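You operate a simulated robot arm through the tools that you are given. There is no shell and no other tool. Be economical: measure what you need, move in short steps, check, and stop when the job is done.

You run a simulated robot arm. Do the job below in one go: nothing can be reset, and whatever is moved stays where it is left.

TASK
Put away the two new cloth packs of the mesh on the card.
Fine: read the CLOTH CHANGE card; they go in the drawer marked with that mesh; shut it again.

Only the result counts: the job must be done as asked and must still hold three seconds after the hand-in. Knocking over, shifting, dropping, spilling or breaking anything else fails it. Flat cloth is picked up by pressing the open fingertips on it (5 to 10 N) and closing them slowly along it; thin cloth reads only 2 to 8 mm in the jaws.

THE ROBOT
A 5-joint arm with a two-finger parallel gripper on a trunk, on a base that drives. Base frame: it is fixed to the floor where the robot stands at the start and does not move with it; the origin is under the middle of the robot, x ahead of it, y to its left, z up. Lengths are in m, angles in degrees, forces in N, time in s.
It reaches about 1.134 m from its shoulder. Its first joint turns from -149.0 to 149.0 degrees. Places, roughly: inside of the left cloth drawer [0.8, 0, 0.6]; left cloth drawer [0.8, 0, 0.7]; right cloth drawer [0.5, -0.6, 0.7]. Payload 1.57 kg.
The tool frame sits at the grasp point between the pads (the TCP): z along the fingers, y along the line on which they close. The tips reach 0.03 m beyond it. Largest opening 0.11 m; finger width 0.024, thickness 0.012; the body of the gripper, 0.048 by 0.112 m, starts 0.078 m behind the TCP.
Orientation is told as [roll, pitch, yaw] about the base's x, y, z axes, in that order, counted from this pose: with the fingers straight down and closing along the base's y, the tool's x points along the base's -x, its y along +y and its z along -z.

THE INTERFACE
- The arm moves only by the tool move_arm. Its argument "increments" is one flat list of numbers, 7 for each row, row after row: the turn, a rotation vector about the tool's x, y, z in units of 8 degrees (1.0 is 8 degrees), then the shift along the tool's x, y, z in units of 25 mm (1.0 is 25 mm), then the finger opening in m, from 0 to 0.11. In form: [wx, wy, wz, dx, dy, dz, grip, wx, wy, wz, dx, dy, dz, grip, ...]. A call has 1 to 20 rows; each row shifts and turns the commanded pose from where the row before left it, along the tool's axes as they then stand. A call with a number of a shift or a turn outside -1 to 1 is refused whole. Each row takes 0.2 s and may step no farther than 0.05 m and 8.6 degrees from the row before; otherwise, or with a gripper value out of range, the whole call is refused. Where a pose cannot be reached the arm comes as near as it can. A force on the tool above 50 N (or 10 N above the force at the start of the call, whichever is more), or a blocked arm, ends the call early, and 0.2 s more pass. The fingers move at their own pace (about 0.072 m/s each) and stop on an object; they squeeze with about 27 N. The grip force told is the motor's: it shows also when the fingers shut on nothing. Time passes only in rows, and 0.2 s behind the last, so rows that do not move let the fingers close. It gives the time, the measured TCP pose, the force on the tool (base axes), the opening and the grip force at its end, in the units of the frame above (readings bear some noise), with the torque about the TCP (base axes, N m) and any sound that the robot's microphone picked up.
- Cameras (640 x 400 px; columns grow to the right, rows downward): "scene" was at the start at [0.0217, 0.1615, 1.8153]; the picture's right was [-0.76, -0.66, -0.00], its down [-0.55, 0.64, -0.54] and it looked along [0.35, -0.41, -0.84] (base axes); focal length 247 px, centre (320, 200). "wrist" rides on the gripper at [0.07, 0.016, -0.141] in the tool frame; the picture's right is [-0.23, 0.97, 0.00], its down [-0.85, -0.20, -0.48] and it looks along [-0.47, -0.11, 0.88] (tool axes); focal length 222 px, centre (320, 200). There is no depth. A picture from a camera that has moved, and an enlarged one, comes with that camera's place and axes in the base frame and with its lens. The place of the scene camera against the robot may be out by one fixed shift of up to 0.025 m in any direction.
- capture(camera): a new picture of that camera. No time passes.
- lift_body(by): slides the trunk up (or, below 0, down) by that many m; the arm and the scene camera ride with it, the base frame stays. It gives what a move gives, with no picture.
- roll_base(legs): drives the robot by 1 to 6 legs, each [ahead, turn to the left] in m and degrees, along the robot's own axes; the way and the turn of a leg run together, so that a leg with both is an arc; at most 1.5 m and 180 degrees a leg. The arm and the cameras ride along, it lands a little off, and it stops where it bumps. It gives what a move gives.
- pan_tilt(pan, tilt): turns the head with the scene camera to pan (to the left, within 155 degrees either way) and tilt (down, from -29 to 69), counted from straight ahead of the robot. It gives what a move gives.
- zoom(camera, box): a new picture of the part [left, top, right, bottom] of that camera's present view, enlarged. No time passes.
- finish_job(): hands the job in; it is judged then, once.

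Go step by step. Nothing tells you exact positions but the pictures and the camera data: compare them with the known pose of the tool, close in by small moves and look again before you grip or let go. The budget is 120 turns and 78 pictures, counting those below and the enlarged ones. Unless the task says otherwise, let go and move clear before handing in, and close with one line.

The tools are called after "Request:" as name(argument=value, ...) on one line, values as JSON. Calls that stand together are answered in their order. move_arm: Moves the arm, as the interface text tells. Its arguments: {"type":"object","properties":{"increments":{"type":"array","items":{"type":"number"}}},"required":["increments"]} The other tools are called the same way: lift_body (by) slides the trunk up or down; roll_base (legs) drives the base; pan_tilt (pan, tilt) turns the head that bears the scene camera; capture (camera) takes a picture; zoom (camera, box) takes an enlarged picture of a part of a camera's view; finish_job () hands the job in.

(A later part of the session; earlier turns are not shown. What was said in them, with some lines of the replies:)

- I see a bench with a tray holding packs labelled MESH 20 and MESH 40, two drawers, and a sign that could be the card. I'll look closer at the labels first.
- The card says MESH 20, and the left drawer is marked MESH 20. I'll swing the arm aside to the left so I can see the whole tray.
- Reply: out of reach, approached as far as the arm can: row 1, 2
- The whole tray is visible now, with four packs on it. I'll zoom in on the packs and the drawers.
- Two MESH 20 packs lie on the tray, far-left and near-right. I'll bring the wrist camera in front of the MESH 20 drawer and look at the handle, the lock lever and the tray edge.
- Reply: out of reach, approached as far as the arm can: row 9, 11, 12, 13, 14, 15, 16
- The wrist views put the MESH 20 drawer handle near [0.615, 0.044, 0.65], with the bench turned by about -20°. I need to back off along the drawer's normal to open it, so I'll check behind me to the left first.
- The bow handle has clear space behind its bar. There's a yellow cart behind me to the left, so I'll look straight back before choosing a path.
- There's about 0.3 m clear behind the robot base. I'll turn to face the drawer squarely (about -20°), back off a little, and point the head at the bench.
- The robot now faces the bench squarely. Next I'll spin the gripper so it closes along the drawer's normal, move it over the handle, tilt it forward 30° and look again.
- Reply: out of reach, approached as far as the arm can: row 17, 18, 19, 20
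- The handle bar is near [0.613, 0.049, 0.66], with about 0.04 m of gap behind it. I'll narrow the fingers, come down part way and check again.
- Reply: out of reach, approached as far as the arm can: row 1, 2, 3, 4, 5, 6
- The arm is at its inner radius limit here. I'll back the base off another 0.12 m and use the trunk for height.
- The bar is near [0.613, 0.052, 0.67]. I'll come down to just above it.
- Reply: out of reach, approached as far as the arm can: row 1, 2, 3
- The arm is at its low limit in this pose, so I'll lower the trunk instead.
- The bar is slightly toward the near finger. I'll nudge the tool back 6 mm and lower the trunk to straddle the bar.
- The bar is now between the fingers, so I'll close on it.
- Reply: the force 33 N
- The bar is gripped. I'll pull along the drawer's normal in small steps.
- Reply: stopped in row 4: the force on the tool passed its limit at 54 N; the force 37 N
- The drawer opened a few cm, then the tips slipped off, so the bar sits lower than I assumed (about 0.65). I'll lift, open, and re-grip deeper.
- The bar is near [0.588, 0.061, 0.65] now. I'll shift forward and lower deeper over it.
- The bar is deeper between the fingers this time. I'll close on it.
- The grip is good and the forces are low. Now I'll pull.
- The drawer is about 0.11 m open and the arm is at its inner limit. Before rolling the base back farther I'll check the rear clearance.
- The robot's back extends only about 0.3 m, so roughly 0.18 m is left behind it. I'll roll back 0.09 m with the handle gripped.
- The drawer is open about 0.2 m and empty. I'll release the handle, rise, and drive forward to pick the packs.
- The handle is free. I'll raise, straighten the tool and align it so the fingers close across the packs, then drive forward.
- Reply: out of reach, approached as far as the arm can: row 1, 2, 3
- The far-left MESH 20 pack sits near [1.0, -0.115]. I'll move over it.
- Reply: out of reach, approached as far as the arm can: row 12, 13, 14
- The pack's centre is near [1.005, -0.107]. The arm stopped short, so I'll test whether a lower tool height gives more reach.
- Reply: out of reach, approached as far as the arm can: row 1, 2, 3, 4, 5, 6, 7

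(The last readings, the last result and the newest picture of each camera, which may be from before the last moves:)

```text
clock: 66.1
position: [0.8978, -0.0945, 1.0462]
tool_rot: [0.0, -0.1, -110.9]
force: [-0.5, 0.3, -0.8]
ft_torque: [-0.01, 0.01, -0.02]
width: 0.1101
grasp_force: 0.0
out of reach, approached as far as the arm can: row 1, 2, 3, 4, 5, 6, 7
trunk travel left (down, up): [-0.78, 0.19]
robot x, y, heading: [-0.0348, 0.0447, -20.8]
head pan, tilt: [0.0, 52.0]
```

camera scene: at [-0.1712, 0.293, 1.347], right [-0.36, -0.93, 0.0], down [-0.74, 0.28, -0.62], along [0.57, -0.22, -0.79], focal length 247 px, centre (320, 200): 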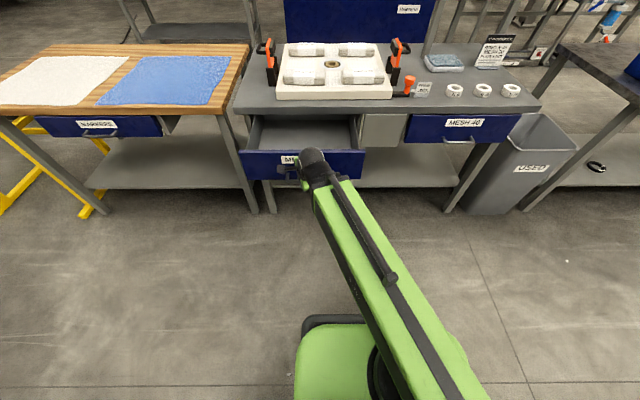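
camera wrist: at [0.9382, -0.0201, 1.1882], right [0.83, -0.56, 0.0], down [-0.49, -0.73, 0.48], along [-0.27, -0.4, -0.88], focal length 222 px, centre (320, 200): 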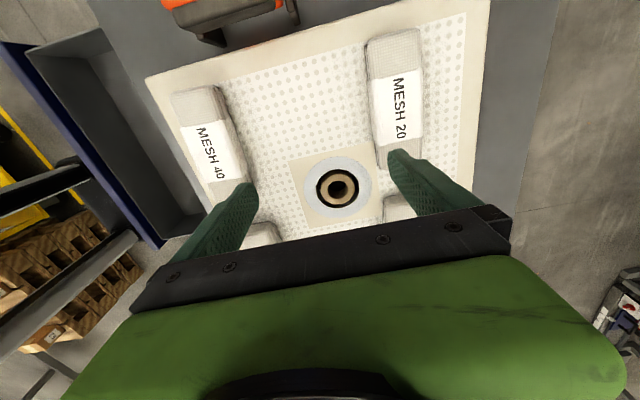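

The arm works at a fixed height, so the trunk sets z, and its fingers-down reach is about 0.94 m. I need to drive closer, so I'll check the clearance between the open drawer and the robot body.

Request:
pan_tilt(pan=35, tilt=69)

Request:
capture(camera="scene")

```text
clock: 67.1
position: [0.8977, -0.0936, 1.0471]
tool_rot: [0.0, -0.1, -110.9]
force: [-0.3, 0.0, 0.1]
ft_torque: [0.0, 0.04, -0.02]
width: 0.1099
grasp_force: 0.1
trunk travel left (down, up): [-0.78, 0.19]
robot x, y, heading: [-0.0369, 0.0425, -21.2]
head pan, tilt: [35.0, 68.8]
```

```text
43 pictures are left
camera scene: at [0.0535, 0.2417, 1.7477], right [0.24, -0.97, 0.0], down [-0.9, -0.23, -0.36], along [0.35, 0.09, -0.93], focal length 247 px, centre (320, 200)
```

scene: 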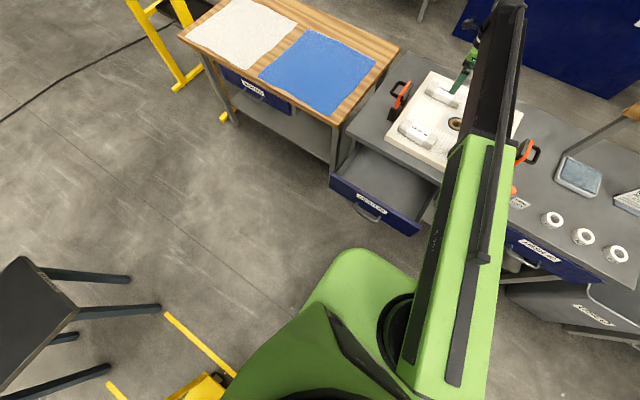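

The base is low and the drawer has clearance, so I'll drive forward 0.13 m, which also carries the gripper over the pack.

Request:
roll_base(legs=[[0.13, 0]])

Request:
capture(camera="wrist")

```text
clock: 68.4
position: [1.0202, -0.1407, 1.0457]
tool_rot: [-0.1, -0.1, -110.8]
force: [0.4, -0.6, 0.7]
ft_torque: [-0.01, 0.04, -0.01]
width: 0.1097
grasp_force: 0.0
trunk travel left (down, up): [-0.78, 0.19]
robot x, y, heading: [0.0843, 0.0002, -20.8]
head pan, tilt: [35.0, 68.8]
```

```text
42 pictures are left
camera wrist: at [1.0593, -0.0813, 1.1869], right [0.83, -0.56, 0.0], down [-0.49, -0.73, 0.48], along [-0.27, -0.4, -0.88], focal length 222 px, centre (320, 200)
```

wrist: 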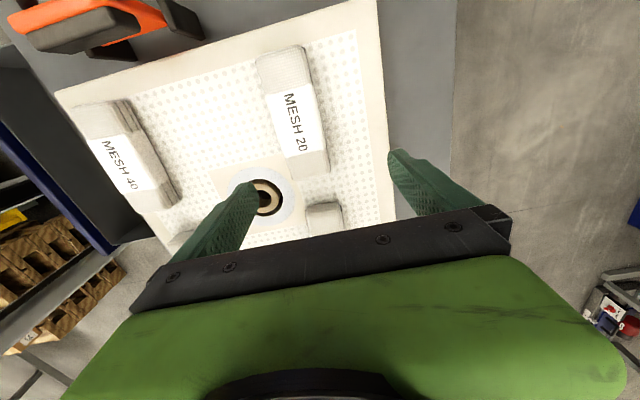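

The pack centre is near [1.006, -0.098]. I'll align over it and lower part way.

Request:
move_arm(increments=[0, 0, 0, 0.7, -0.57, 0, 0.11, 0, 0, 0, 0.7, -0.57, 0, 0.11])

Request:
lift_body(by=-0.11)

Request:
capture(camera="wrist")

```text
clock: 69.0
position: [1.0038, -0.097, 1.0462]
tool_rot: [0.0, -0.2, -110.9]
force: [-0.7, 0.0, 0.8]
ft_torque: [-0.01, 0.01, 0.01]
width: 0.1098
grasp_force: 0.0
trunk travel left (down, up): [-0.78, 0.19]
robot x, y, heading: [0.0805, -0.0031, -21.0]
head pan, tilt: [35.0, 68.8]
```

```text
clock: 70.4
position: [1.0042, -0.0967, 0.9364]
tool_rot: [0.0, 0.0, -111.0]
force: [0.2, -0.7, -0.6]
ft_torque: [-0.02, 0.01, 0.0]
width: 0.1101
grasp_force: 0.0
trunk travel left (down, up): [-0.67, 0.3]
robot x, y, heading: [0.0862, -0.0008, -21.2]
head pan, tilt: [35.0, 68.8]
```

```text
41 pictures are left
camera wrist: at [1.0432, -0.0375, 1.0783], right [0.83, -0.56, 0.0], down [-0.49, -0.73, 0.48], along [-0.27, -0.4, -0.88], focal length 222 px, centre (320, 200)
```

wrist: 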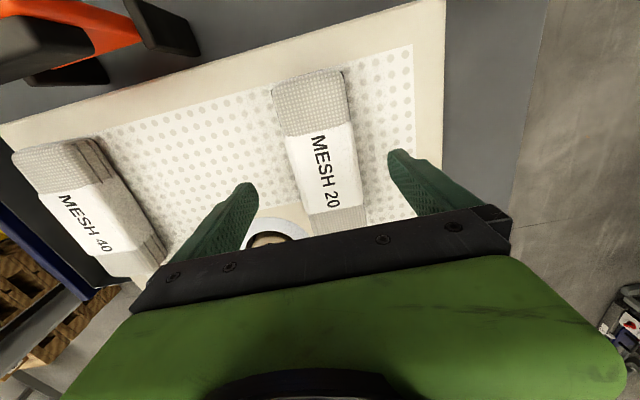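

The fingers straddle the pack well. A small centring shift along the pack, then down.

Request:
move_arm(increments=[0, 0, 0, -0.48, 0.14, 0, 0.11])

Request:
lift_body(by=-0.072)

Request:
capture(camera="wrist")

```text
clock: 70.8
position: [1.0032, -0.1098, 0.9371]
tool_rot: [0.0, -0.1, -110.9]
force: [-1.2, 1.0, 0.0]
ft_torque: [-0.01, 0.05, 0.0]
width: 0.11
grasp_force: 0.1
trunk travel left (down, up): [-0.67, 0.3]
robot x, y, heading: [0.0849, -0.0038, -20.9]
head pan, tilt: [35.0, 68.8]
```

```text
clock: 71.8
position: [0.9997, -0.1086, 0.8693]
tool_rot: [0.1, 0.0, -111.0]
force: [6.4, -2.1, 53.9]
ft_torque: [0.97, 2.64, 0.04]
width: 0.1039
grasp_force: 0.1
trunk travel left (down, up): [-0.598, 0.372]
robot x, y, heading: [0.08, -0.0012, -21.0]
head pan, tilt: [35.0, 68.8]
stopped: the force on the tool passed its limit at 58 N (the readings are from after the stop); the commanded pose is now the measured one
```

```text
40 pictures are left
camera wrist: at [1.0391, -0.0494, 1.0116], right [0.83, -0.56, 0.0], down [-0.49, -0.73, 0.48], along [-0.27, -0.4, -0.88], focal length 222 px, centre (320, 200)
```

wrist: 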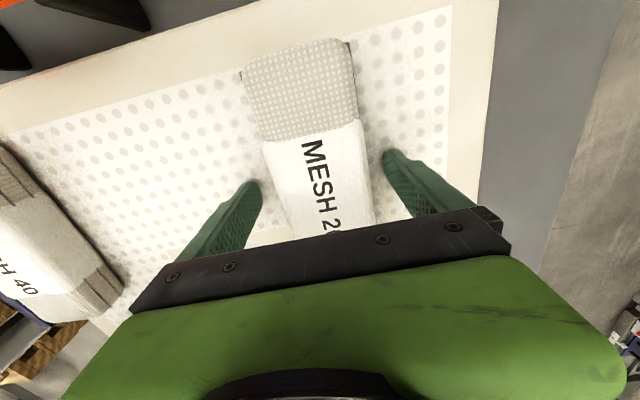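

The tips touched the tray surface at about z 0.839. I'll lift 8 mm and close on the pack.

Request:
lift_body(by=0.01)

Request:
move_arm(increments=[0, 0, 0, 0, 0, 0, 0.09, 0, 0, 0, 0, 0, 0, 0.07, 0, 0, 0, 0, 0, 0, 0.05, 0, 0, 0, 0, 0, 0, 0.03, 0, 0, 0, 0, 0, 0, 0.0, 0, 0, 0, 0, 0, 0, 0.0])

Request:
capture(camera="wrist")

```text
clock: 72.4
position: [1.0039, -0.1095, 0.8749]
tool_rot: [-0.1, 0.0, -110.9]
force: [-0.2, -0.3, 0.7]
ft_torque: [-0.03, 0.03, 0.01]
width: 0.1098
grasp_force: 0.0
trunk travel left (down, up): [-0.608, 0.362]
robot x, y, heading: [0.0864, -0.003, -20.8]
head pan, tilt: [35.0, 68.8]
```

```text
clock: 73.8
position: [1.0032, -0.1094, 0.8757]
tool_rot: [0.0, -0.1, -110.9]
force: [-0.6, -0.5, 0.5]
ft_torque: [-0.02, 0.05, -0.03]
width: 0.0619
grasp_force: 26.8
trunk travel left (down, up): [-0.608, 0.362]
robot x, y, heading: [0.0887, -0.0011, -20.8]
head pan, tilt: [35.0, 68.8]
```

```text
39 pictures are left
camera wrist: at [1.0425, -0.0497, 1.0168], right [0.83, -0.56, 0.0], down [-0.49, -0.73, 0.48], along [-0.27, -0.4, -0.88], focal length 222 px, centre (320, 200)
```

wrist: 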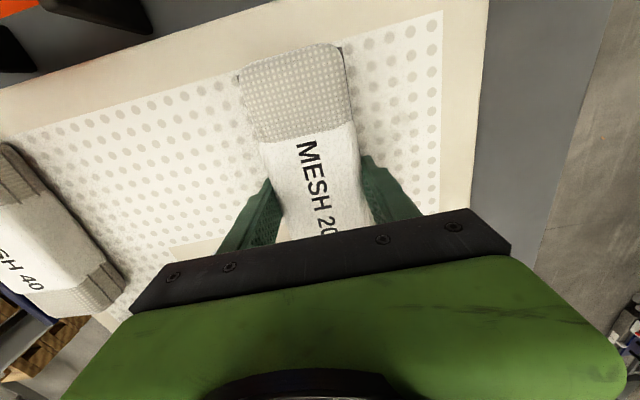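

The pack is gripped at 62 mm. I'll lift it clear and drive back 0.2 m.

Request:
lift_body(by=0.15)

Request:
roll_base(legs=[[-0.2, 0]])

Request:
capture(camera="wrist")

```text
clock: 75.6
position: [1.0036, -0.1084, 1.0247]
tool_rot: [-0.1, 0.0, -110.9]
force: [0.0, -0.1, -0.8]
ft_torque: [0.02, 0.01, 0.03]
width: 0.0615
grasp_force: 27.4
trunk travel left (down, up): [-0.758, 0.212]
robot x, y, heading: [0.0848, -0.0009, -21.1]
head pan, tilt: [35.0, 68.8]
```

```text
clock: 77.2
position: [0.8163, -0.0388, 1.0254]
tool_rot: [0.0, 0.0, -110.9]
force: [-0.3, -0.8, -0.6]
ft_torque: [0.0, -0.02, 0.03]
width: 0.0615
grasp_force: 27.1
trunk travel left (down, up): [-0.758, 0.212]
robot x, y, heading: [-0.0978, 0.066, -20.8]
head pan, tilt: [35.0, 68.8]
```

```text
38 pictures are left
camera wrist: at [0.8568, 0.0208, 1.1676], right [0.83, -0.56, 0.0], down [-0.49, -0.73, 0.48], along [-0.27, -0.4, -0.88], focal length 222 px, centre (320, 200)
```

wrist: 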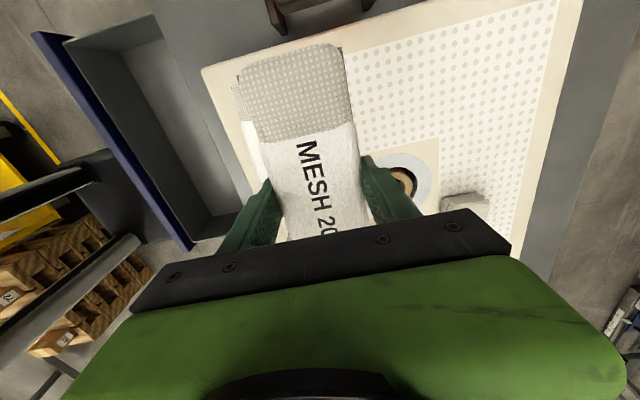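

The pack is held well. I'll move it over the open drawer.

Request:
move_arm(increments=[0, 0, 0, 0.28, -0.97, 0, 0.0, 0, 0, 0, 0.28, -0.97, 0, 0.0, 0, 0, 0, 0.28, -0.97, 0, 0.0, 0, 0, 0, 0.28, -0.97, 0, 0.0, 0, 0, 0, 0.28, -0.97, 0, 0.0, 0, 0, 0, 0.28, -0.97, 0, 0.0, 0, 0, 0, 0.28, -0.97, 0, 0.0, 0, 0, 0, 0.28, -0.97, 0, 0.0, 0, 0, 0, 0.28, -0.97, 0, 0.0, 0, 0, 0, 0.28, -0.97, 0, 0.0, 0, 0, 0, 0.28, -0.97, 0, 0.0, 0, 0, 0, 0.28, -0.97, 0, 0.0])

Request:
capture(camera="wrist")

Request:
pan_tilt(pan=20, tilt=60)

Request:
capture(camera="scene")

```text
clock: 79.8
position: [0.5768, 0.1417, 1.0252]
tool_rot: [0.0, 0.0, -111.0]
force: [-0.5, 0.6, -0.4]
ft_torque: [0.0, 0.0, 0.01]
width: 0.0617
grasp_force: 27.4
trunk travel left (down, up): [-0.758, 0.212]
robot x, y, heading: [-0.1024, 0.0658, -20.8]
head pan, tilt: [35.0, 68.8]
```

```text
37 pictures are left
camera wrist: at [0.6169, 0.2023, 1.1669], right [0.83, -0.56, 0.0], down [-0.49, -0.73, 0.48], along [-0.27, -0.4, -0.88], focal length 222 px, centre (320, 200)
```

wrist: 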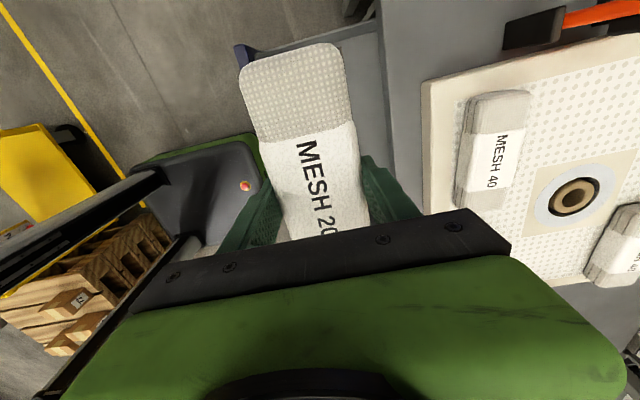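

```text
clock: 80.5
position: [0.5769, 0.1427, 1.025]
tool_rot: [0.0, 0.1, -111.0]
force: [-0.1, -0.3, -1.5]
ft_torque: [-0.02, 0.0, -0.02]
width: 0.0616
grasp_force: 27.1
trunk travel left (down, up): [-0.758, 0.212]
robot x, y, heading: [-0.0981, 0.0721, -20.8]
head pan, tilt: [20.0, 60.0]
```

```text
36 pictures are left
camera scene: at [0.0027, 0.2513, 1.7356], right [-0.02, -1.0, 0.0], down [-0.87, 0.01, -0.5], along [0.5, -0.01, -0.87], focal length 247 px, centre (320, 200)
```

scene: 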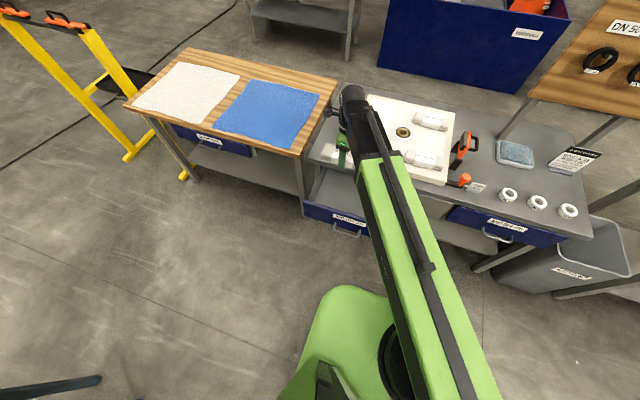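

The pack is over the left half of the drawer. I'll lower it to rim level and check.

Request:
lift_body(by=-0.22)

Request:
capture(camera="wrist")

```text
clock: 82.9
position: [0.5788, 0.1427, 0.8042]
tool_rot: [0.0, 0.0, -110.9]
force: [0.7, 0.5, -1.5]
ft_torque: [0.03, -0.03, 0.01]
width: 0.0613
grasp_force: 27.8
trunk travel left (down, up): [-0.538, 0.432]
robot x, y, heading: [-0.1026, 0.0712, -20.8]
head pan, tilt: [20.0, 60.0]
```

```text
35 pictures are left
camera wrist: at [0.6174, 0.2019, 0.9468], right [0.83, -0.56, 0.0], down [-0.49, -0.73, 0.48], along [-0.27, -0.4, -0.88], focal length 222 px, centre (320, 200)
```

wrist: 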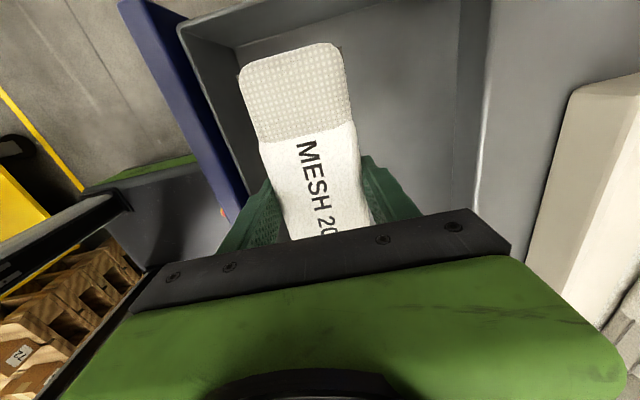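

The pack is clear of the drawer walls. I'll keep lowering.

Request:
lift_body(by=-0.13)

Request:
capture(camera="wrist")

```text
clock: 84.4
position: [0.5776, 0.1428, 0.6759]
tool_rot: [0.0, 0.1, -111.1]
force: [0.1, 0.0, -1.0]
ft_torque: [-0.02, 0.02, -0.01]
width: 0.0619
grasp_force: 26.6
trunk travel left (down, up): [-0.408, 0.562]
robot x, y, heading: [-0.1007, 0.0677, -21.1]
head pan, tilt: [20.0, 60.0]
```

```text
34 pictures are left
camera wrist: at [0.6174, 0.2019, 0.8168], right [0.83, -0.56, 0.0], down [-0.49, -0.73, 0.48], along [-0.27, -0.4, -0.88], focal length 222 px, centre (320, 200)
```

wrist: 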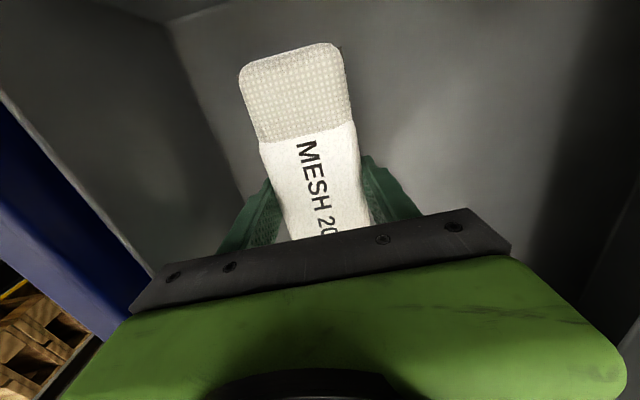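

The floor looks to be at about z 0.62. I'll go down the last part gently.

Request:
lift_body(by=-0.015)

Request:
lift_body(by=-0.007)

```text
clock: 85.1
position: [0.5773, 0.1424, 0.6624]
tool_rot: [0.1, 0.1, -111.0]
force: [0.9, 0.8, 46.2]
ft_torque: [0.34, 0.9, 0.04]
width: 0.0615
grasp_force: 26.7
trunk travel left (down, up): [-0.393, 0.577]
robot x, y, heading: [-0.1017, 0.0703, -20.8]
head pan, tilt: [20.0, 60.0]
```

```text
clock: 85.3
position: [0.5753, 0.1435, 0.6629]
tool_rot: [0.0, 0.1, -110.9]
force: [0.0, -1.2, 46.2]
ft_torque: [0.27, 0.42, 0.1]
width: 0.0617
grasp_force: 26.8
trunk travel left (down, up): [-0.394, 0.576]
robot x, y, heading: [-0.1, 0.0716, -21.1]
head pan, tilt: [20.0, 60.0]
stopped: the force on the tool passed its limit at 70 N (the readings are from after the stop); the commanded pose is now the measured one
```

The pack is on the drawer floor. I'll relieve the pressure a little, open the fingers slightly and lift out.

Request:
lift_body(by=0.004)

Request:
move_arm(increments=[0, 0, 0, 0, 0, 0, 0.07, 0, 0, 0, 0, 0, 0, 0.085, 0, 0, 0, 0, 0, 0, 0.085, 0, 0, 0, 0, 0, 0, 0.085])

Request:
lift_body(by=0.1)

Request:
capture(camera="wrist")

```text
clock: 85.9
position: [0.5785, 0.1423, 0.6634]
tool_rot: [-0.1, 0.0, -110.8]
force: [-1.2, -1.0, -0.8]
ft_torque: [0.01, 0.02, 0.0]
width: 0.0618
grasp_force: 27.2
trunk travel left (down, up): [-0.398, 0.572]
robot x, y, heading: [-0.1002, 0.0685, -20.9]
head pan, tilt: [20.0, 60.0]
```

```text
clock: 86.9
position: [0.5768, 0.1428, 0.6646]
tool_rot: [-0.1, 0.0, -110.9]
force: [-0.7, 0.8, 0.2]
ft_torque: [-0.02, -0.04, 0.0]
width: 0.0848
grasp_force: 0.1
trunk travel left (down, up): [-0.398, 0.572]
robot x, y, heading: [-0.1013, 0.072, -21.0]
head pan, tilt: [20.0, 60.0]
```

```text
clock: 88.2
position: [0.5773, 0.1432, 0.7646]
tool_rot: [0.0, 0.0, -110.9]
force: [0.5, 1.2, -0.4]
ft_torque: [0.02, 0.03, 0.01]
width: 0.085
grasp_force: 0.1
trunk travel left (down, up): [-0.498, 0.472]
robot x, y, heading: [-0.1, 0.0669, -20.9]
head pan, tilt: [20.0, 60.0]
```

```text
33 pictures are left
camera wrist: at [0.6174, 0.2022, 0.9059], right [0.83, -0.56, 0.0], down [-0.49, -0.73, 0.48], along [-0.27, -0.4, -0.88], focal length 222 px, centre (320, 200)
```

wrist: 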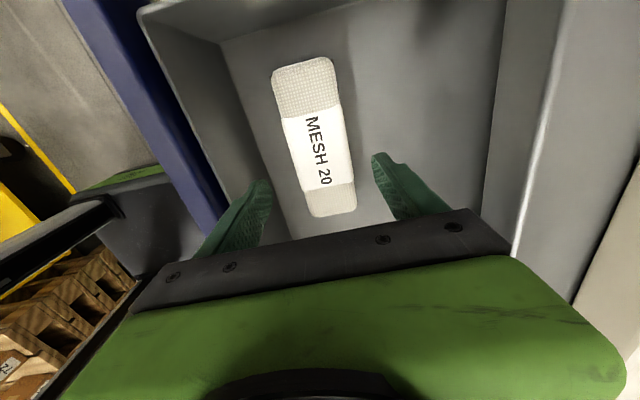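

The first pack lies in the drawer. Now I'll raise and move over the near-right MESH 20 pack.

Request:
lift_body(by=0.28)

Request:
move_arm(increments=[0, 0, 0, -0.963, 0.74, 0, 0.11, 0, 0, 0, -0.963, 0.74, 0, 0.11, 0, 0, 0, -0.963, 0.74, 0, 0.11, 0, 0, 0, -0.963, 0.74, 0, 0.11, 0, 0, 0, -0.963, 0.74, 0, 0.11, 0, 0, 0, -0.963, 0.74, 0, 0.11, 0, 0, 0, -0.963, 0.74, 0, 0.11, 0, 0, 0, -0.963, 0.74, 0, 0.11, 0, 0, 0, -0.963, 0.74, 0, 0.11, 0, 0, 0, -0.963, 0.74, 0, 0.11, 0, 0, 0, -0.963, 0.74, 0, 0.11, 0, 0, 0, -0.963, 0.74, 0, 0.11, 0, 0, 0, -0.963, 0.74, 0, 0.11])

Request:
capture(camera="wrist")

```text
clock: 91.0
position: [0.5779, 0.1436, 1.0444]
tool_rot: [-0.1, -0.1, -110.9]
force: [0.9, 0.3, -0.3]
ft_torque: [-0.02, -0.03, -0.01]
width: 0.085
grasp_force: 0.2
trunk travel left (down, up): [-0.778, 0.192]
robot x, y, heading: [-0.1033, 0.0658, -21.0]
head pan, tilt: [20.0, 60.0]
```

```text
clock: 93.8
position: [0.6909, -0.2356, 1.0444]
tool_rot: [-0.1, 0.0, -110.9]
force: [1.0, 0.0, 0.7]
ft_torque: [-0.03, -0.03, 0.0]
width: 0.1102
grasp_force: 0.0
trunk travel left (down, up): [-0.778, 0.192]
robot x, y, heading: [-0.0994, 0.0682, -20.9]
head pan, tilt: [20.0, 60.0]
```

```text
32 pictures are left
camera wrist: at [0.7303, -0.1774, 1.1858], right [0.83, -0.56, 0.0], down [-0.49, -0.73, 0.48], along [-0.27, -0.4, -0.88], focal length 222 px, centre (320, 200)
```

wrist: 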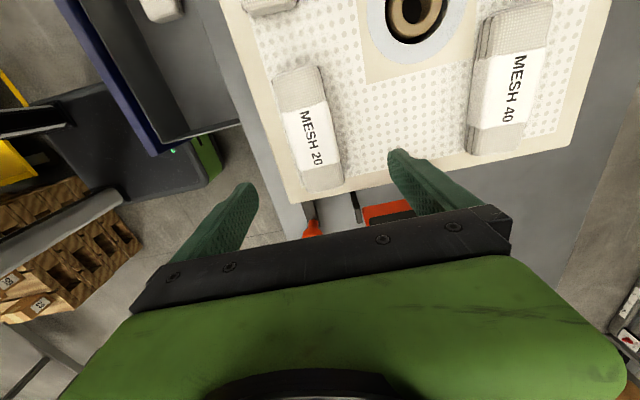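

The second pack is near [0.681, -0.228]. I'll align and lower part way.

Request:
move_arm(increments=[0, 0, 0, 0.14, -0.48, 0, 0.11])

Request:
lift_body(by=-0.11)

Request:
capture(camera="wrist")

```text
clock: 94.2
position: [0.6801, -0.2279, 1.0443]
tool_rot: [-0.1, 0.0, -111.0]
force: [0.4, -0.3, -0.5]
ft_torque: [0.02, 0.0, 0.02]
width: 0.1101
grasp_force: 0.0
trunk travel left (down, up): [-0.778, 0.192]
robot x, y, heading: [-0.0997, 0.0704, -20.9]
head pan, tilt: [20.0, 60.0]
```

```text
clock: 95.7
position: [0.6802, -0.2282, 0.9355]
tool_rot: [-0.1, 0.1, -110.9]
force: [-0.3, 0.8, 0.1]
ft_torque: [-0.01, 0.0, 0.02]
width: 0.1098
grasp_force: 0.2
trunk travel left (down, up): [-0.668, 0.302]
robot x, y, heading: [-0.0978, 0.0696, -20.8]
head pan, tilt: [20.0, 60.0]
```

```text
31 pictures are left
camera wrist: at [0.7198, -0.1687, 1.0761], right [0.83, -0.56, 0.0], down [-0.49, -0.73, 0.48], along [-0.27, -0.4, -0.88], focal length 222 px, centre (320, 200)
```

wrist: 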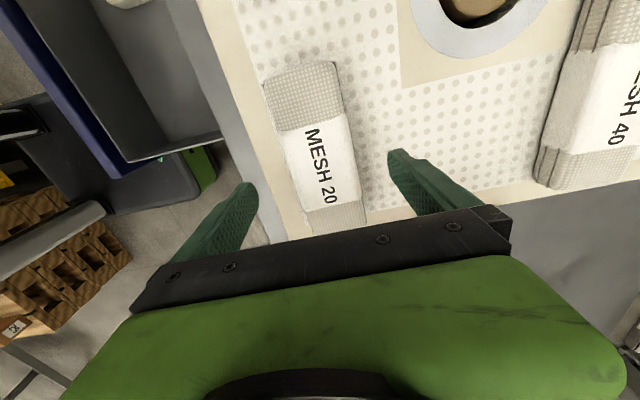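

Alignment matches the first pick. I'll apply the same centring shift and lower to just above the tray.

Request:
move_arm(increments=[0, 0, 0, -0.45, 0, 0, 0.1])

Request:
lift_body(by=-0.058)

Request:
capture(camera="wrist")

```text
clock: 96.1
position: [0.6773, -0.239, 0.9344]
tool_rot: [-0.1, 0.0, -110.9]
force: [-0.4, -0.5, -0.2]
ft_torque: [0.02, 0.01, -0.01]
width: 0.1
grasp_force: 0.0
trunk travel left (down, up): [-0.668, 0.302]
robot x, y, heading: [-0.0995, 0.0681, -20.7]
head pan, tilt: [20.0, 60.0]
```

```text
clock: 97.0
position: [0.6767, -0.2381, 0.8762]
tool_rot: [-0.1, -0.1, -110.8]
force: [-0.8, -0.2, -0.6]
ft_torque: [0.0, -0.03, 0.0]
width: 0.1003
grasp_force: 0.0
trunk travel left (down, up): [-0.61, 0.36]
robot x, y, heading: [-0.1007, 0.0704, -21.0]
head pan, tilt: [20.0, 60.0]
```

```text
30 pictures are left
camera wrist: at [0.7161, -0.1794, 1.018], right [0.83, -0.56, 0.0], down [-0.49, -0.73, 0.48], along [-0.27, -0.4, -0.88], focal length 222 px, centre (320, 200)
```

wrist: 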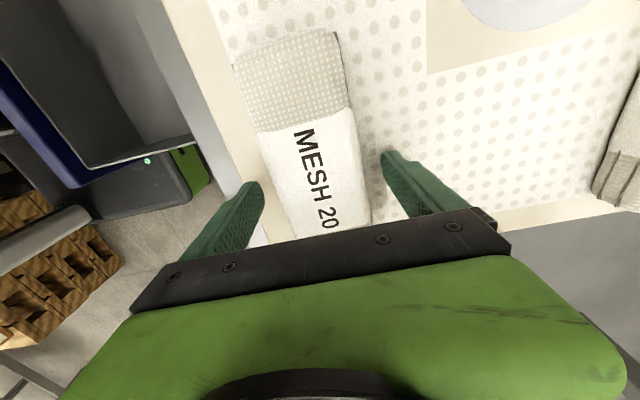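

The fingers stand on both sides of the pack with no contact. I'll close and lift.

Request:
move_arm(increments=[0, 0, 0, 0, 0, 0, 0.08, 0, 0, 0, 0, 0, 0, 0.07, 0, 0, 0, 0, 0, 0, 0.05, 0, 0, 0, 0, 0, 0, 0.03, 0, 0, 0, 0, 0, 0, 0.0, 0, 0, 0, 0, 0, 0, 0.0])

Request:
lift_body(by=0.16)

Request:
capture(camera="wrist")

```text
clock: 98.4
position: [0.6773, -0.2386, 0.8773]
tool_rot: [-0.1, 0.0, -111.0]
force: [-0.4, 0.4, 0.5]
ft_torque: [0.01, -0.03, 0.03]
width: 0.0618
grasp_force: 27.5
trunk travel left (down, up): [-0.61, 0.36]
robot x, y, heading: [-0.1009, 0.0719, -20.9]
head pan, tilt: [20.0, 60.0]
```

```text
clock: 100.3
position: [0.6757, -0.2384, 1.036]
tool_rot: [-0.1, 0.0, -110.9]
force: [0.1, -0.7, -1.0]
ft_torque: [-0.03, -0.01, -0.03]
width: 0.062
grasp_force: 26.8
trunk travel left (down, up): [-0.77, 0.2]
robot x, y, heading: [-0.0988, 0.0708, -20.9]
head pan, tilt: [20.0, 60.0]
```

```text
29 pictures are left
camera wrist: at [0.7163, -0.1793, 1.1778], right [0.83, -0.56, 0.0], down [-0.49, -0.73, 0.48], along [-0.27, -0.4, -0.88], focal length 222 px, centre (320, 200)
```

wrist: 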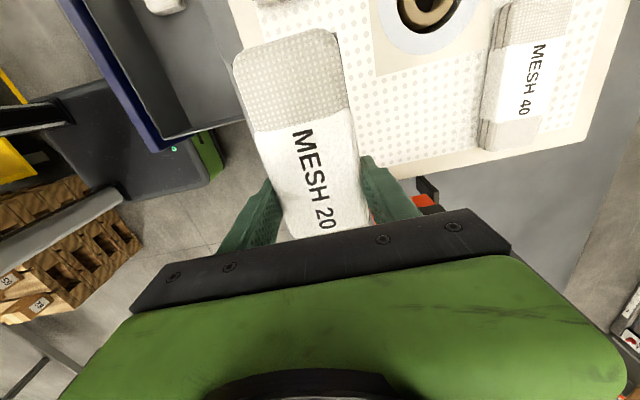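

The second pack is held. I'll move it over the right half of the drawer.

Request:
move_arm(increments=[0, 0, 0, 0.785, -0.885, 0, 0.0, 0, 0, 0, 0.785, -0.885, 0, 0.0, 0, 0, 0, 0.785, -0.885, 0, 0.0, 0, 0, 0, 0.785, -0.885, 0, 0.0, 0, 0, 0, 0.785, -0.885, 0, 0.0, 0, 0, 0, 0.785, -0.885, 0, 0.0, 0, 0, 0, 0.785, -0.885, 0, 0.0, 0, 0, 0, 0.785, -0.885, 0, 0.0])

Request:
lift_body(by=-0.24)

Request:
capture(camera="wrist")

```text
clock: 102.1
position: [0.5682, -0.0288, 1.0361]
tool_rot: [-0.1, 0.1, -110.9]
force: [-0.2, 0.0, -0.5]
ft_torque: [-0.02, 0.01, -0.02]
width: 0.0616
grasp_force: 27.0
trunk travel left (down, up): [-0.77, 0.2]
robot x, y, heading: [-0.105, 0.0682, -20.7]
head pan, tilt: [20.0, 60.0]
```

```text
clock: 104.6
position: [0.5695, -0.0286, 0.7972]
tool_rot: [-0.2, 0.0, -110.9]
force: [-0.7, -0.3, -1.5]
ft_torque: [-0.01, 0.01, 0.03]
width: 0.0613
grasp_force: 27.1
trunk travel left (down, up): [-0.53, 0.44]
robot x, y, heading: [-0.1025, 0.0692, -21.0]
head pan, tilt: [20.0, 60.0]
```

```text
28 pictures are left
camera wrist: at [0.6086, 0.031, 0.938], right [0.83, -0.56, 0.0], down [-0.49, -0.73, 0.48], along [-0.27, -0.4, -0.88], focal length 222 px, centre (320, 200)
```

wrist: 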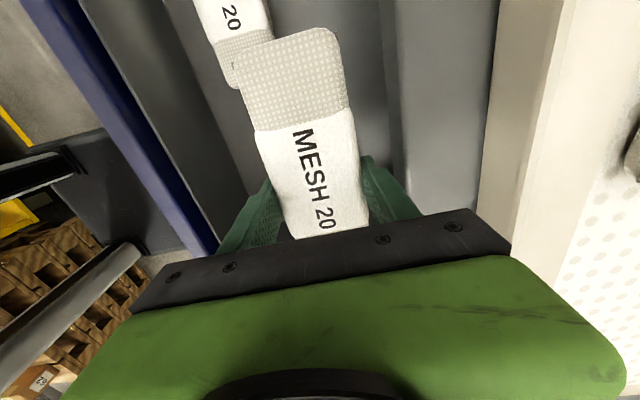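

To keep clear of the bench edge, I'll shift 10 mm toward the drawer front, then lower.

Request:
move_arm(increments=[0, 0, 0, -0.1, -0.42, 0, 0.0])

Request:
lift_body(by=-0.09)

Request:
capture(camera="wrist")

```text
clock: 105.0
position: [0.5584, -0.0273, 0.7963]
tool_rot: [-0.1, 0.0, -110.8]
force: [-0.2, 0.1, -0.9]
ft_torque: [0.02, 0.0, -0.01]
width: 0.0614
grasp_force: 26.6
trunk travel left (down, up): [-0.53, 0.44]
robot x, y, heading: [-0.0994, 0.0694, -20.8]
head pan, tilt: [20.0, 60.0]
```

```text
clock: 106.2
position: [0.557, -0.0275, 0.7066]
tool_rot: [-0.1, 0.1, -110.9]
force: [-1.4, -1.4, 1.9]
ft_torque: [0.22, -0.01, 0.11]
width: 0.0612
grasp_force: 26.4
trunk travel left (down, up): [-0.44, 0.53]
robot x, y, heading: [-0.0993, 0.07, -20.8]
head pan, tilt: [20.0, 60.0]
```

```text
27 pictures are left
camera wrist: at [0.5975, 0.032, 0.8481], right [0.83, -0.56, 0.0], down [-0.49, -0.73, 0.48], along [-0.27, -0.4, -0.88], focal length 222 px, centre (320, 200)
```

wrist: 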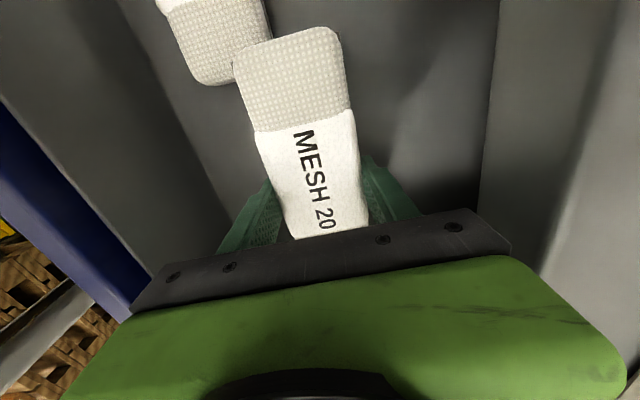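

A slight upward force at the pack's left end shows it touching the corner of the first pack. I'll raise slightly, shift 12 mm to the right, and lower again.

Request:
lift_body(by=0.012)

Request:
move_arm(increments=[0, 0, 0, -0.5, 0.1, 0, 0.0])

Request:
lift_body(by=-0.025)

Request:
capture(camera="wrist")

```text
clock: 106.8
position: [0.5584, -0.028, 0.7178]
tool_rot: [-0.1, 0.1, -110.8]
force: [-0.5, 0.1, -0.7]
ft_torque: [-0.01, -0.01, 0.0]
width: 0.0617
grasp_force: 26.9
trunk travel left (down, up): [-0.452, 0.518]
robot x, y, heading: [-0.1011, 0.0679, -20.7]
head pan, tilt: [20.0, 60.0]
```

```text
clock: 107.2
position: [0.5563, -0.0393, 0.7187]
tool_rot: [-0.1, 0.0, -111.0]
force: [0.5, 0.5, -1.8]
ft_torque: [-0.01, 0.03, -0.06]
width: 0.0616
grasp_force: 27.1
trunk travel left (down, up): [-0.452, 0.518]
robot x, y, heading: [-0.103, 0.0668, -20.9]
head pan, tilt: [20.0, 60.0]
```

```text
clock: 107.9
position: [0.5566, -0.0402, 0.694]
tool_rot: [-0.1, 0.0, -110.9]
force: [0.3, 1.1, -1.1]
ft_torque: [-0.03, 0.04, -0.01]
width: 0.0614
grasp_force: 26.7
trunk travel left (down, up): [-0.427, 0.543]
robot x, y, heading: [-0.1, 0.0687, -20.6]
head pan, tilt: [20.0, 60.0]
```

```text
26 pictures are left
camera wrist: at [0.5956, 0.0201, 0.8349], right [0.83, -0.56, 0.0], down [-0.49, -0.73, 0.48], along [-0.27, -0.4, -0.88], focal length 222 px, centre (320, 200)
```

wrist: 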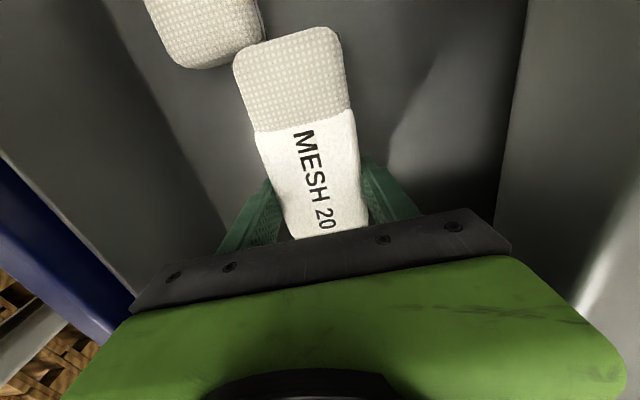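

There's no contact now and the first pack lies undisturbed. I'll lower to the floor.

Request:
lift_body(by=-0.028)

Request:
lift_body(by=-0.004)

```text
clock: 108.7
position: [0.5544, -0.038, 0.6674]
tool_rot: [0.0, 0.2, -111.0]
force: [1.2, 4.3, 26.2]
ft_torque: [0.32, -0.15, 0.05]
width: 0.0616
grasp_force: 27.5
trunk travel left (down, up): [-0.399, 0.571]
robot x, y, heading: [-0.101, 0.0675, -21.0]
head pan, tilt: [20.0, 60.0]
```

```text
clock: 109.2
position: [0.5551, -0.0387, 0.6641]
tool_rot: [0.1, 0.0, -111.1]
force: [-1.3, 1.6, 30.4]
ft_torque: [-0.15, -0.01, -0.17]
width: 0.0615
grasp_force: 26.8
trunk travel left (down, up): [-0.395, 0.575]
robot x, y, heading: [-0.095, 0.0742, -20.6]
head pan, tilt: [20.0, 60.0]
```

It's on the floor at the same height as the first. I'll release and rise.

Request:
move_arm(increments=[0, 0, 0, 0, 0, 0, 0.07, 0, 0, 0, 0, 0, 0, 0.085, 0, 0, 0, 0, 0, 0, 0.085, 0, 0, 0, 0, 0, 0, 0.085])

Request:
lift_body(by=0.16)

Request:
capture(camera="wrist")

```text
clock: 110.2
position: [0.5545, -0.0379, 0.6617]
tool_rot: [0.0, -0.1, -110.8]
force: [-0.4, -1.5, 31.0]
ft_torque: [0.03, 0.16, 0.13]
width: 0.0843
grasp_force: 0.1
trunk travel left (down, up): [-0.395, 0.575]
robot x, y, heading: [-0.0991, 0.0734, -20.9]
head pan, tilt: [20.0, 60.0]
```

```text
clock: 112.0
position: [0.5557, -0.0384, 0.8212]
tool_rot: [-0.1, 0.0, -110.9]
force: [0.5, 0.3, -0.3]
ft_torque: [0.03, 0.0, 0.01]
width: 0.085
grasp_force: 0.0
trunk travel left (down, up): [-0.555, 0.415]
robot x, y, heading: [-0.1002, 0.0694, -21.0]
head pan, tilt: [20.0, 60.0]
```

```text
25 pictures are left
camera wrist: at [0.5956, 0.0202, 0.9629], right [0.83, -0.56, 0.0], down [-0.49, -0.73, 0.48], along [-0.27, -0.4, -0.88], focal length 222 px, centre (320, 200)
```

wrist: 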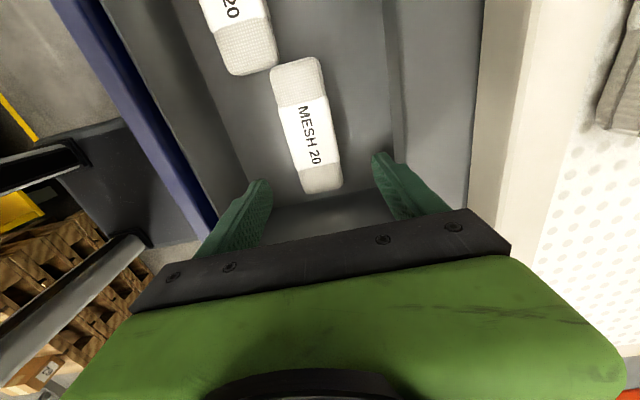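

Both MESH 20 packs lie flat in the drawer. To shut it I'll back off, close the fingers, turn the tool square to the front, and push on the handle.

Request:
roll_base(legs=[[-0.17, 0]])

Request:
move_arm(increments=[0, 0, -0.9375, 0, 0, 0, 0.0, 0, 0, -0.9375, 0, 0, 0, 0.0, 0, 0, -0.9375, 0, 0, 0, 0.0, 0, 0, -0.9375, 0, 0, 0, 0.0, 0, 0, -0.9375, 0, 0, 0, 0.0, 0, 0, -0.9375, 0, 0, 0, 0.0, 0, 0, -0.9375, 0, 0, 0, 0.0, 0, 0, -0.9375, 0, 0, 0, 0.0, 0, 0, -0.9375, 0, 0, 0, 0.0, 0, 0, -0.9375, 0, 0, 0, 0.0, 0, 0, -0.9375, 0, 0, 0, 0.0, 0, 0, -0.9375, 0, 0, 0, 0.0])

Request:
capture(camera="wrist")

```text
clock: 113.5
position: [0.3963, 0.0228, 0.8223]
tool_rot: [-0.1, 0.0, -110.8]
force: [-0.6, 0.2, 0.2]
ft_torque: [0.0, 0.03, 0.02]
width: 0.0851
grasp_force: 0.0
trunk travel left (down, up): [-0.555, 0.415]
robot x, y, heading: [-0.2579, 0.1282, -20.6]
head pan, tilt: [20.0, 60.0]
```

```text
clock: 116.1
position: [0.3984, 0.0237, 0.8222]
tool_rot: [-0.1, 0.1, -20.8]
force: [0.6, 0.5, 0.1]
ft_torque: [-0.02, 0.0, 0.0]
width: 0.0003
grasp_force: 22.0
trunk travel left (down, up): [-0.555, 0.415]
robot x, y, heading: [-0.2625, 0.1299, -20.9]
head pan, tilt: [20.0, 60.0]
```

```text
24 pictures are left
camera wrist: at [0.337, 0.0626, 0.9632], right [0.56, 0.83, 0.0], down [0.73, -0.49, 0.48], along [0.4, -0.27, -0.88], focal length 222 px, centre (320, 200)
```

wrist: 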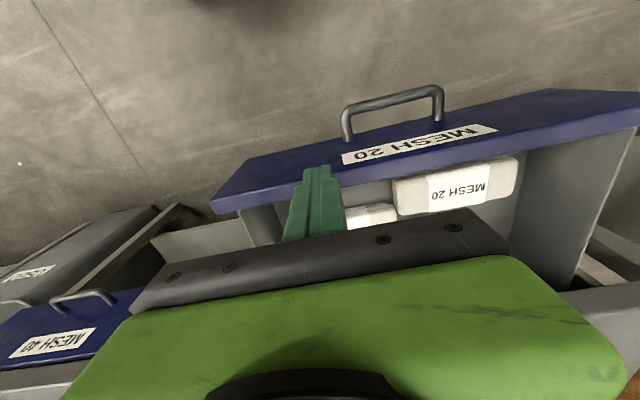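

The handle bar is near [0.41, 0.125, 0.65]. I'll move just in front of it and come down.

Request:
move_arm(increments=[0, 0, 0, 0.64, 0.987, 0, 0.0, 0, 0, 0, 0.64, 0.987, 0, 0.0, 0, 0, 0, 0.64, 0.987, 0, 0.0, 0, 0, 0, 0.64, 0.987, 0, 0.0])

Request:
lift_body(by=-0.1)

Request:
capture(camera="wrist")

```text
clock: 117.1
position: [0.3693, 0.1379, 0.8204]
tool_rot: [0.0, 0.1, -21.0]
force: [-0.2, 0.3, -0.8]
ft_torque: [-0.02, 0.01, 0.02]
width: 0.0
grasp_force: 21.6
trunk travel left (down, up): [-0.555, 0.415]
robot x, y, heading: [-0.2639, 0.1323, -20.7]
head pan, tilt: [20.0, 60.0]
```

```text
clock: 118.4
position: [0.3703, 0.1382, 0.7224]
tool_rot: [0.0, 0.1, -20.8]
force: [-0.5, 0.1, -0.7]
ft_torque: [-0.01, -0.02, -0.01]
width: 0.0
grasp_force: 21.0
trunk travel left (down, up): [-0.455, 0.515]
robot x, y, heading: [-0.2621, 0.1262, -20.7]
head pan, tilt: [20.0, 60.0]
```

```text
23 pictures are left
camera wrist: at [0.3107, 0.1781, 0.8632], right [0.56, 0.83, 0.0], down [0.73, -0.49, 0.48], along [0.4, -0.27, -0.88], focal length 222 px, centre (320, 200)
```

wrist: 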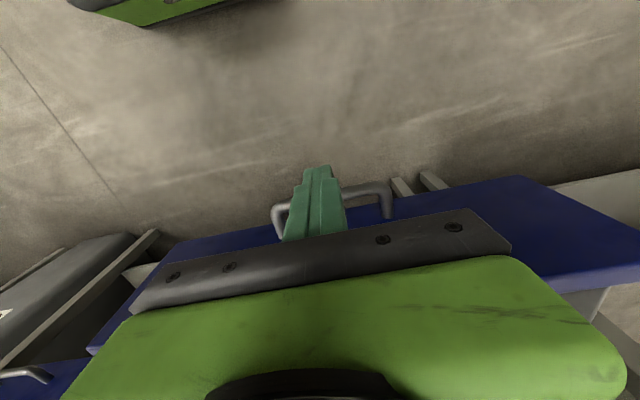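

The closed fingers are in front of the bar and near its middle. I'll lower the rest and start pushing along the normal.

Request:
lift_body(by=-0.066)

Request:
move_arm(increments=[0, 0, 0, -0.8, 0, 0, 0.0, 0, 0, 0, -0.8, 0, 0, 0.0, 0, 0, 0, -0.8, 0, 0, 0.0, 0, 0, 0, -0.8, 0, 0, 0.0, 0, 0, 0, -0.8, 0, 0, 0.0, 0, 0, 0, -0.8, 0, 0, 0.0])

Request:
capture(camera="wrist")

```text
clock: 119.5
position: [0.3706, 0.1375, 0.6555]
tool_rot: [0.1, 0.1, -20.9]
force: [-0.2, 0.7, 0.0]
ft_torque: [0.03, 0.0, 0.0]
width: 0.0
grasp_force: 20.6
trunk travel left (down, up): [-0.389, 0.581]
robot x, y, heading: [-0.261, 0.1283, -21.3]
head pan, tilt: [20.0, 60.0]
```

```text
clock: 120.9
position: [0.4844, 0.0962, 0.6561]
tool_rot: [0.0, 0.1, -20.8]
force: [0.6, 0.4, -0.9]
ft_torque: [0.0, 0.0, -0.01]
width: 0.0001
grasp_force: 21.2
trunk travel left (down, up): [-0.389, 0.581]
robot x, y, heading: [-0.2611, 0.132, -21.1]
head pan, tilt: [20.0, 60.0]
```

```text
22 pictures are left
camera wrist: at [0.4246, 0.1364, 0.7971], right [0.56, 0.83, 0.0], down [0.73, -0.49, 0.48], along [0.4, -0.27, -0.88], focal length 222 px, centre (320, 200)
```

wrist: 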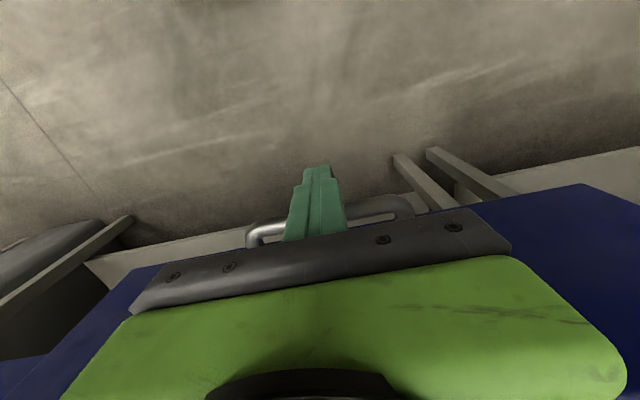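

The drawer is sliding in easily. I'll continue.

Request:
move_arm(increments=[0, 0, 0, -0.8, 0, 0, 0.0, 0, 0, 0, -0.8, 0, 0, 0.0, 0, 0, 0, -0.8, 0, 0, 0.0, 0, 0, 0, -0.8, 0, 0, 0.0, 0, 0, 0, -0.4, 0, 0, 0.0, 0, 0, 0, -0.4, 0, 0, 0.0, 0, 0, 0, -0.4, 0, 0, 0.0, 0, 0, 0, -0.2, 0, 0, 0.0, 0, 0, 0, -0.2, 0, 0, 0.0, 0, 0, 0, -0.2, 0, 0, 0.0, 0, 0, 0, -0.2, 0, 0, 0.0, 0, 0, 0, -0.2, 0, 0, 0.0, 0, 0, 0, -0.2, 0, 0, 0.0])

Request:
capture(camera="wrist")

```text
clock: 123.3
position: [0.5989, 0.0511, 0.6559]
tool_rot: [-0.1, 1.0, -20.7]
force: [-6.8, 1.1, -0.4]
ft_torque: [0.04, -0.04, -0.01]
width: 0.0
grasp_force: 21.5
trunk travel left (down, up): [-0.389, 0.581]
robot x, y, heading: [-0.2603, 0.1327, -20.6]
head pan, tilt: [20.0, 60.0]
stopped in row 12: the force on the tool passed its limit at 58 N (the readings are from after the stop); the commanded pose is now the measured one
```

```text
21 pictures are left
camera wrist: at [0.5402, 0.0918, 0.7986], right [0.56, 0.83, -0.01], down [0.74, -0.49, 0.46], along [0.38, -0.26, -0.89], focal length 222 px, centre (320, 200)
```

wrist: 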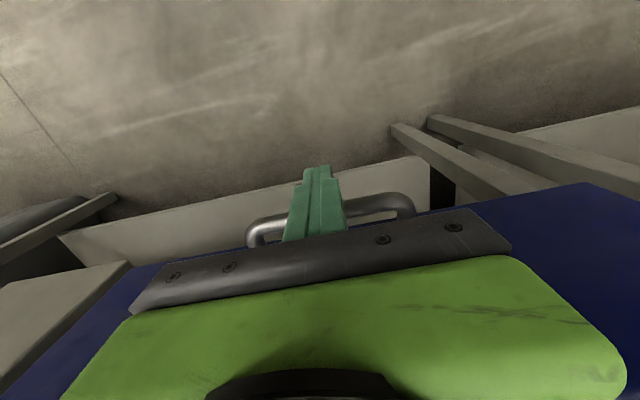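

The drawer reached its stop at the expected closed position. I'll back off, rise, and check the result.

Request:
move_arm(increments=[0, 0, 0, 0.8, 0, 0, 0.0, 0, 0, 0, 0.8, 0, 0, 0.0, 0, 0, 0, 0.8, 0, 0, 0.0, 0, 0, 0, 0.8, 0, 0, 0.0])

Request:
lift_body(by=0.35)

Request:
capture(camera="wrist")

Request:
capture(camera="scene")

```text
clock: 124.3
position: [0.5222, 0.0815, 0.6552]
tool_rot: [-0.1, 0.9, -20.9]
force: [0.6, 0.3, 0.4]
ft_torque: [0.02, -0.01, 0.01]
width: 0.0004
grasp_force: 21.3
trunk travel left (down, up): [-0.389, 0.581]
robot x, y, heading: [-0.2611, 0.1303, -20.7]
head pan, tilt: [20.0, 60.0]
```

```text
clock: 127.7
position: [0.5235, 0.0818, 1.0062]
tool_rot: [-0.1, 0.9, -20.7]
force: [-0.2, -0.9, 0.6]
ft_torque: [0.01, -0.04, 0.01]
width: 0.0
grasp_force: 21.7
trunk travel left (down, up): [-0.739, 0.231]
robot x, y, heading: [-0.263, 0.1303, -20.7]
head pan, tilt: [20.0, 60.0]
```

```text
20 pictures are left
camera wrist: at [0.4653, 0.1203, 1.148], right [0.56, 0.83, -0.01], down [0.74, -0.49, 0.47], along [0.38, -0.26, -0.89], focal length 222 px, centre (320, 200)
```

wrist: 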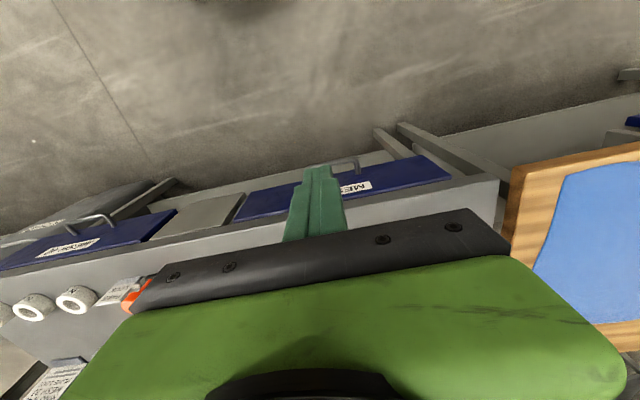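

```text
19 pictures are left
camera scene: at [-0.1573, 0.3124, 1.7158], right [-0.02, -1.0, 0.0], down [-0.87, 0.01, -0.5], along [0.5, -0.01, -0.87], focal length 247 px, centre (320, 200)
```

scene: 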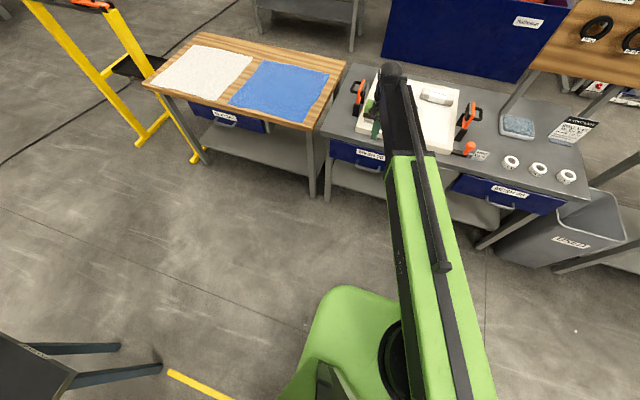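

The drawer looks shut and in line with its neighbour. One zoom to confirm.

Request:
zoom(camera="wrist", box=[0, 130, 520, 300])

Request:
zoom(camera="scene", box=[310, 60, 600, 240])

```text
1.23 times, centred on (260, 215) of wrist
camera zoom: at [0.4653, 0.1203, 1.148], right [0.56, 0.83, -0.01], down [0.74, -0.49, 0.47], along [0.38, -0.26, -0.89], focal length 273 px, centre (394, 182)
```

zoom: 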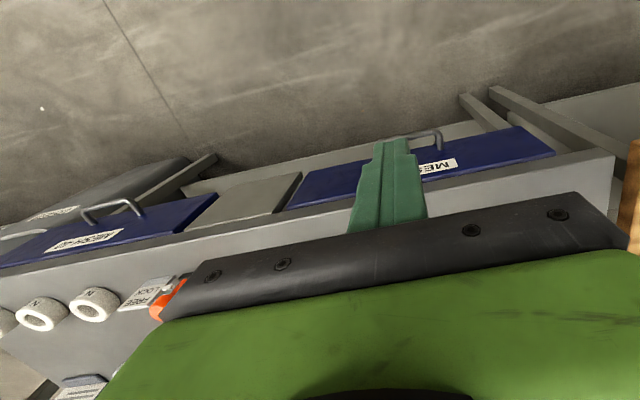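

```text
2.21 times, centred on (455, 150) of scene
camera zoom: at [-0.1573, 0.3124, 1.7158], right [-0.02, -1.0, 0.0], down [-0.87, 0.01, -0.5], along [0.5, -0.01, -0.87], focal length 545 px, centre (22, 310)
```

zoom: 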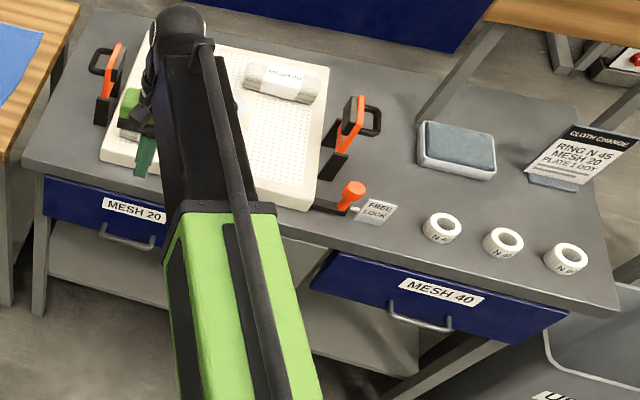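

The MESH 20 drawer is flush shut with both packs inside, the gripper is clear, and everything else is where it was. I'm handing in.

Request:
finish_job()

```text
The job is handed in.
```

Both MESH 20 cloth packs, the mesh on the card, are in the MESH 20 drawer and the drawer is shut. The two MESH 40 packs stayed on the tray. The job is handed in; no result came back.
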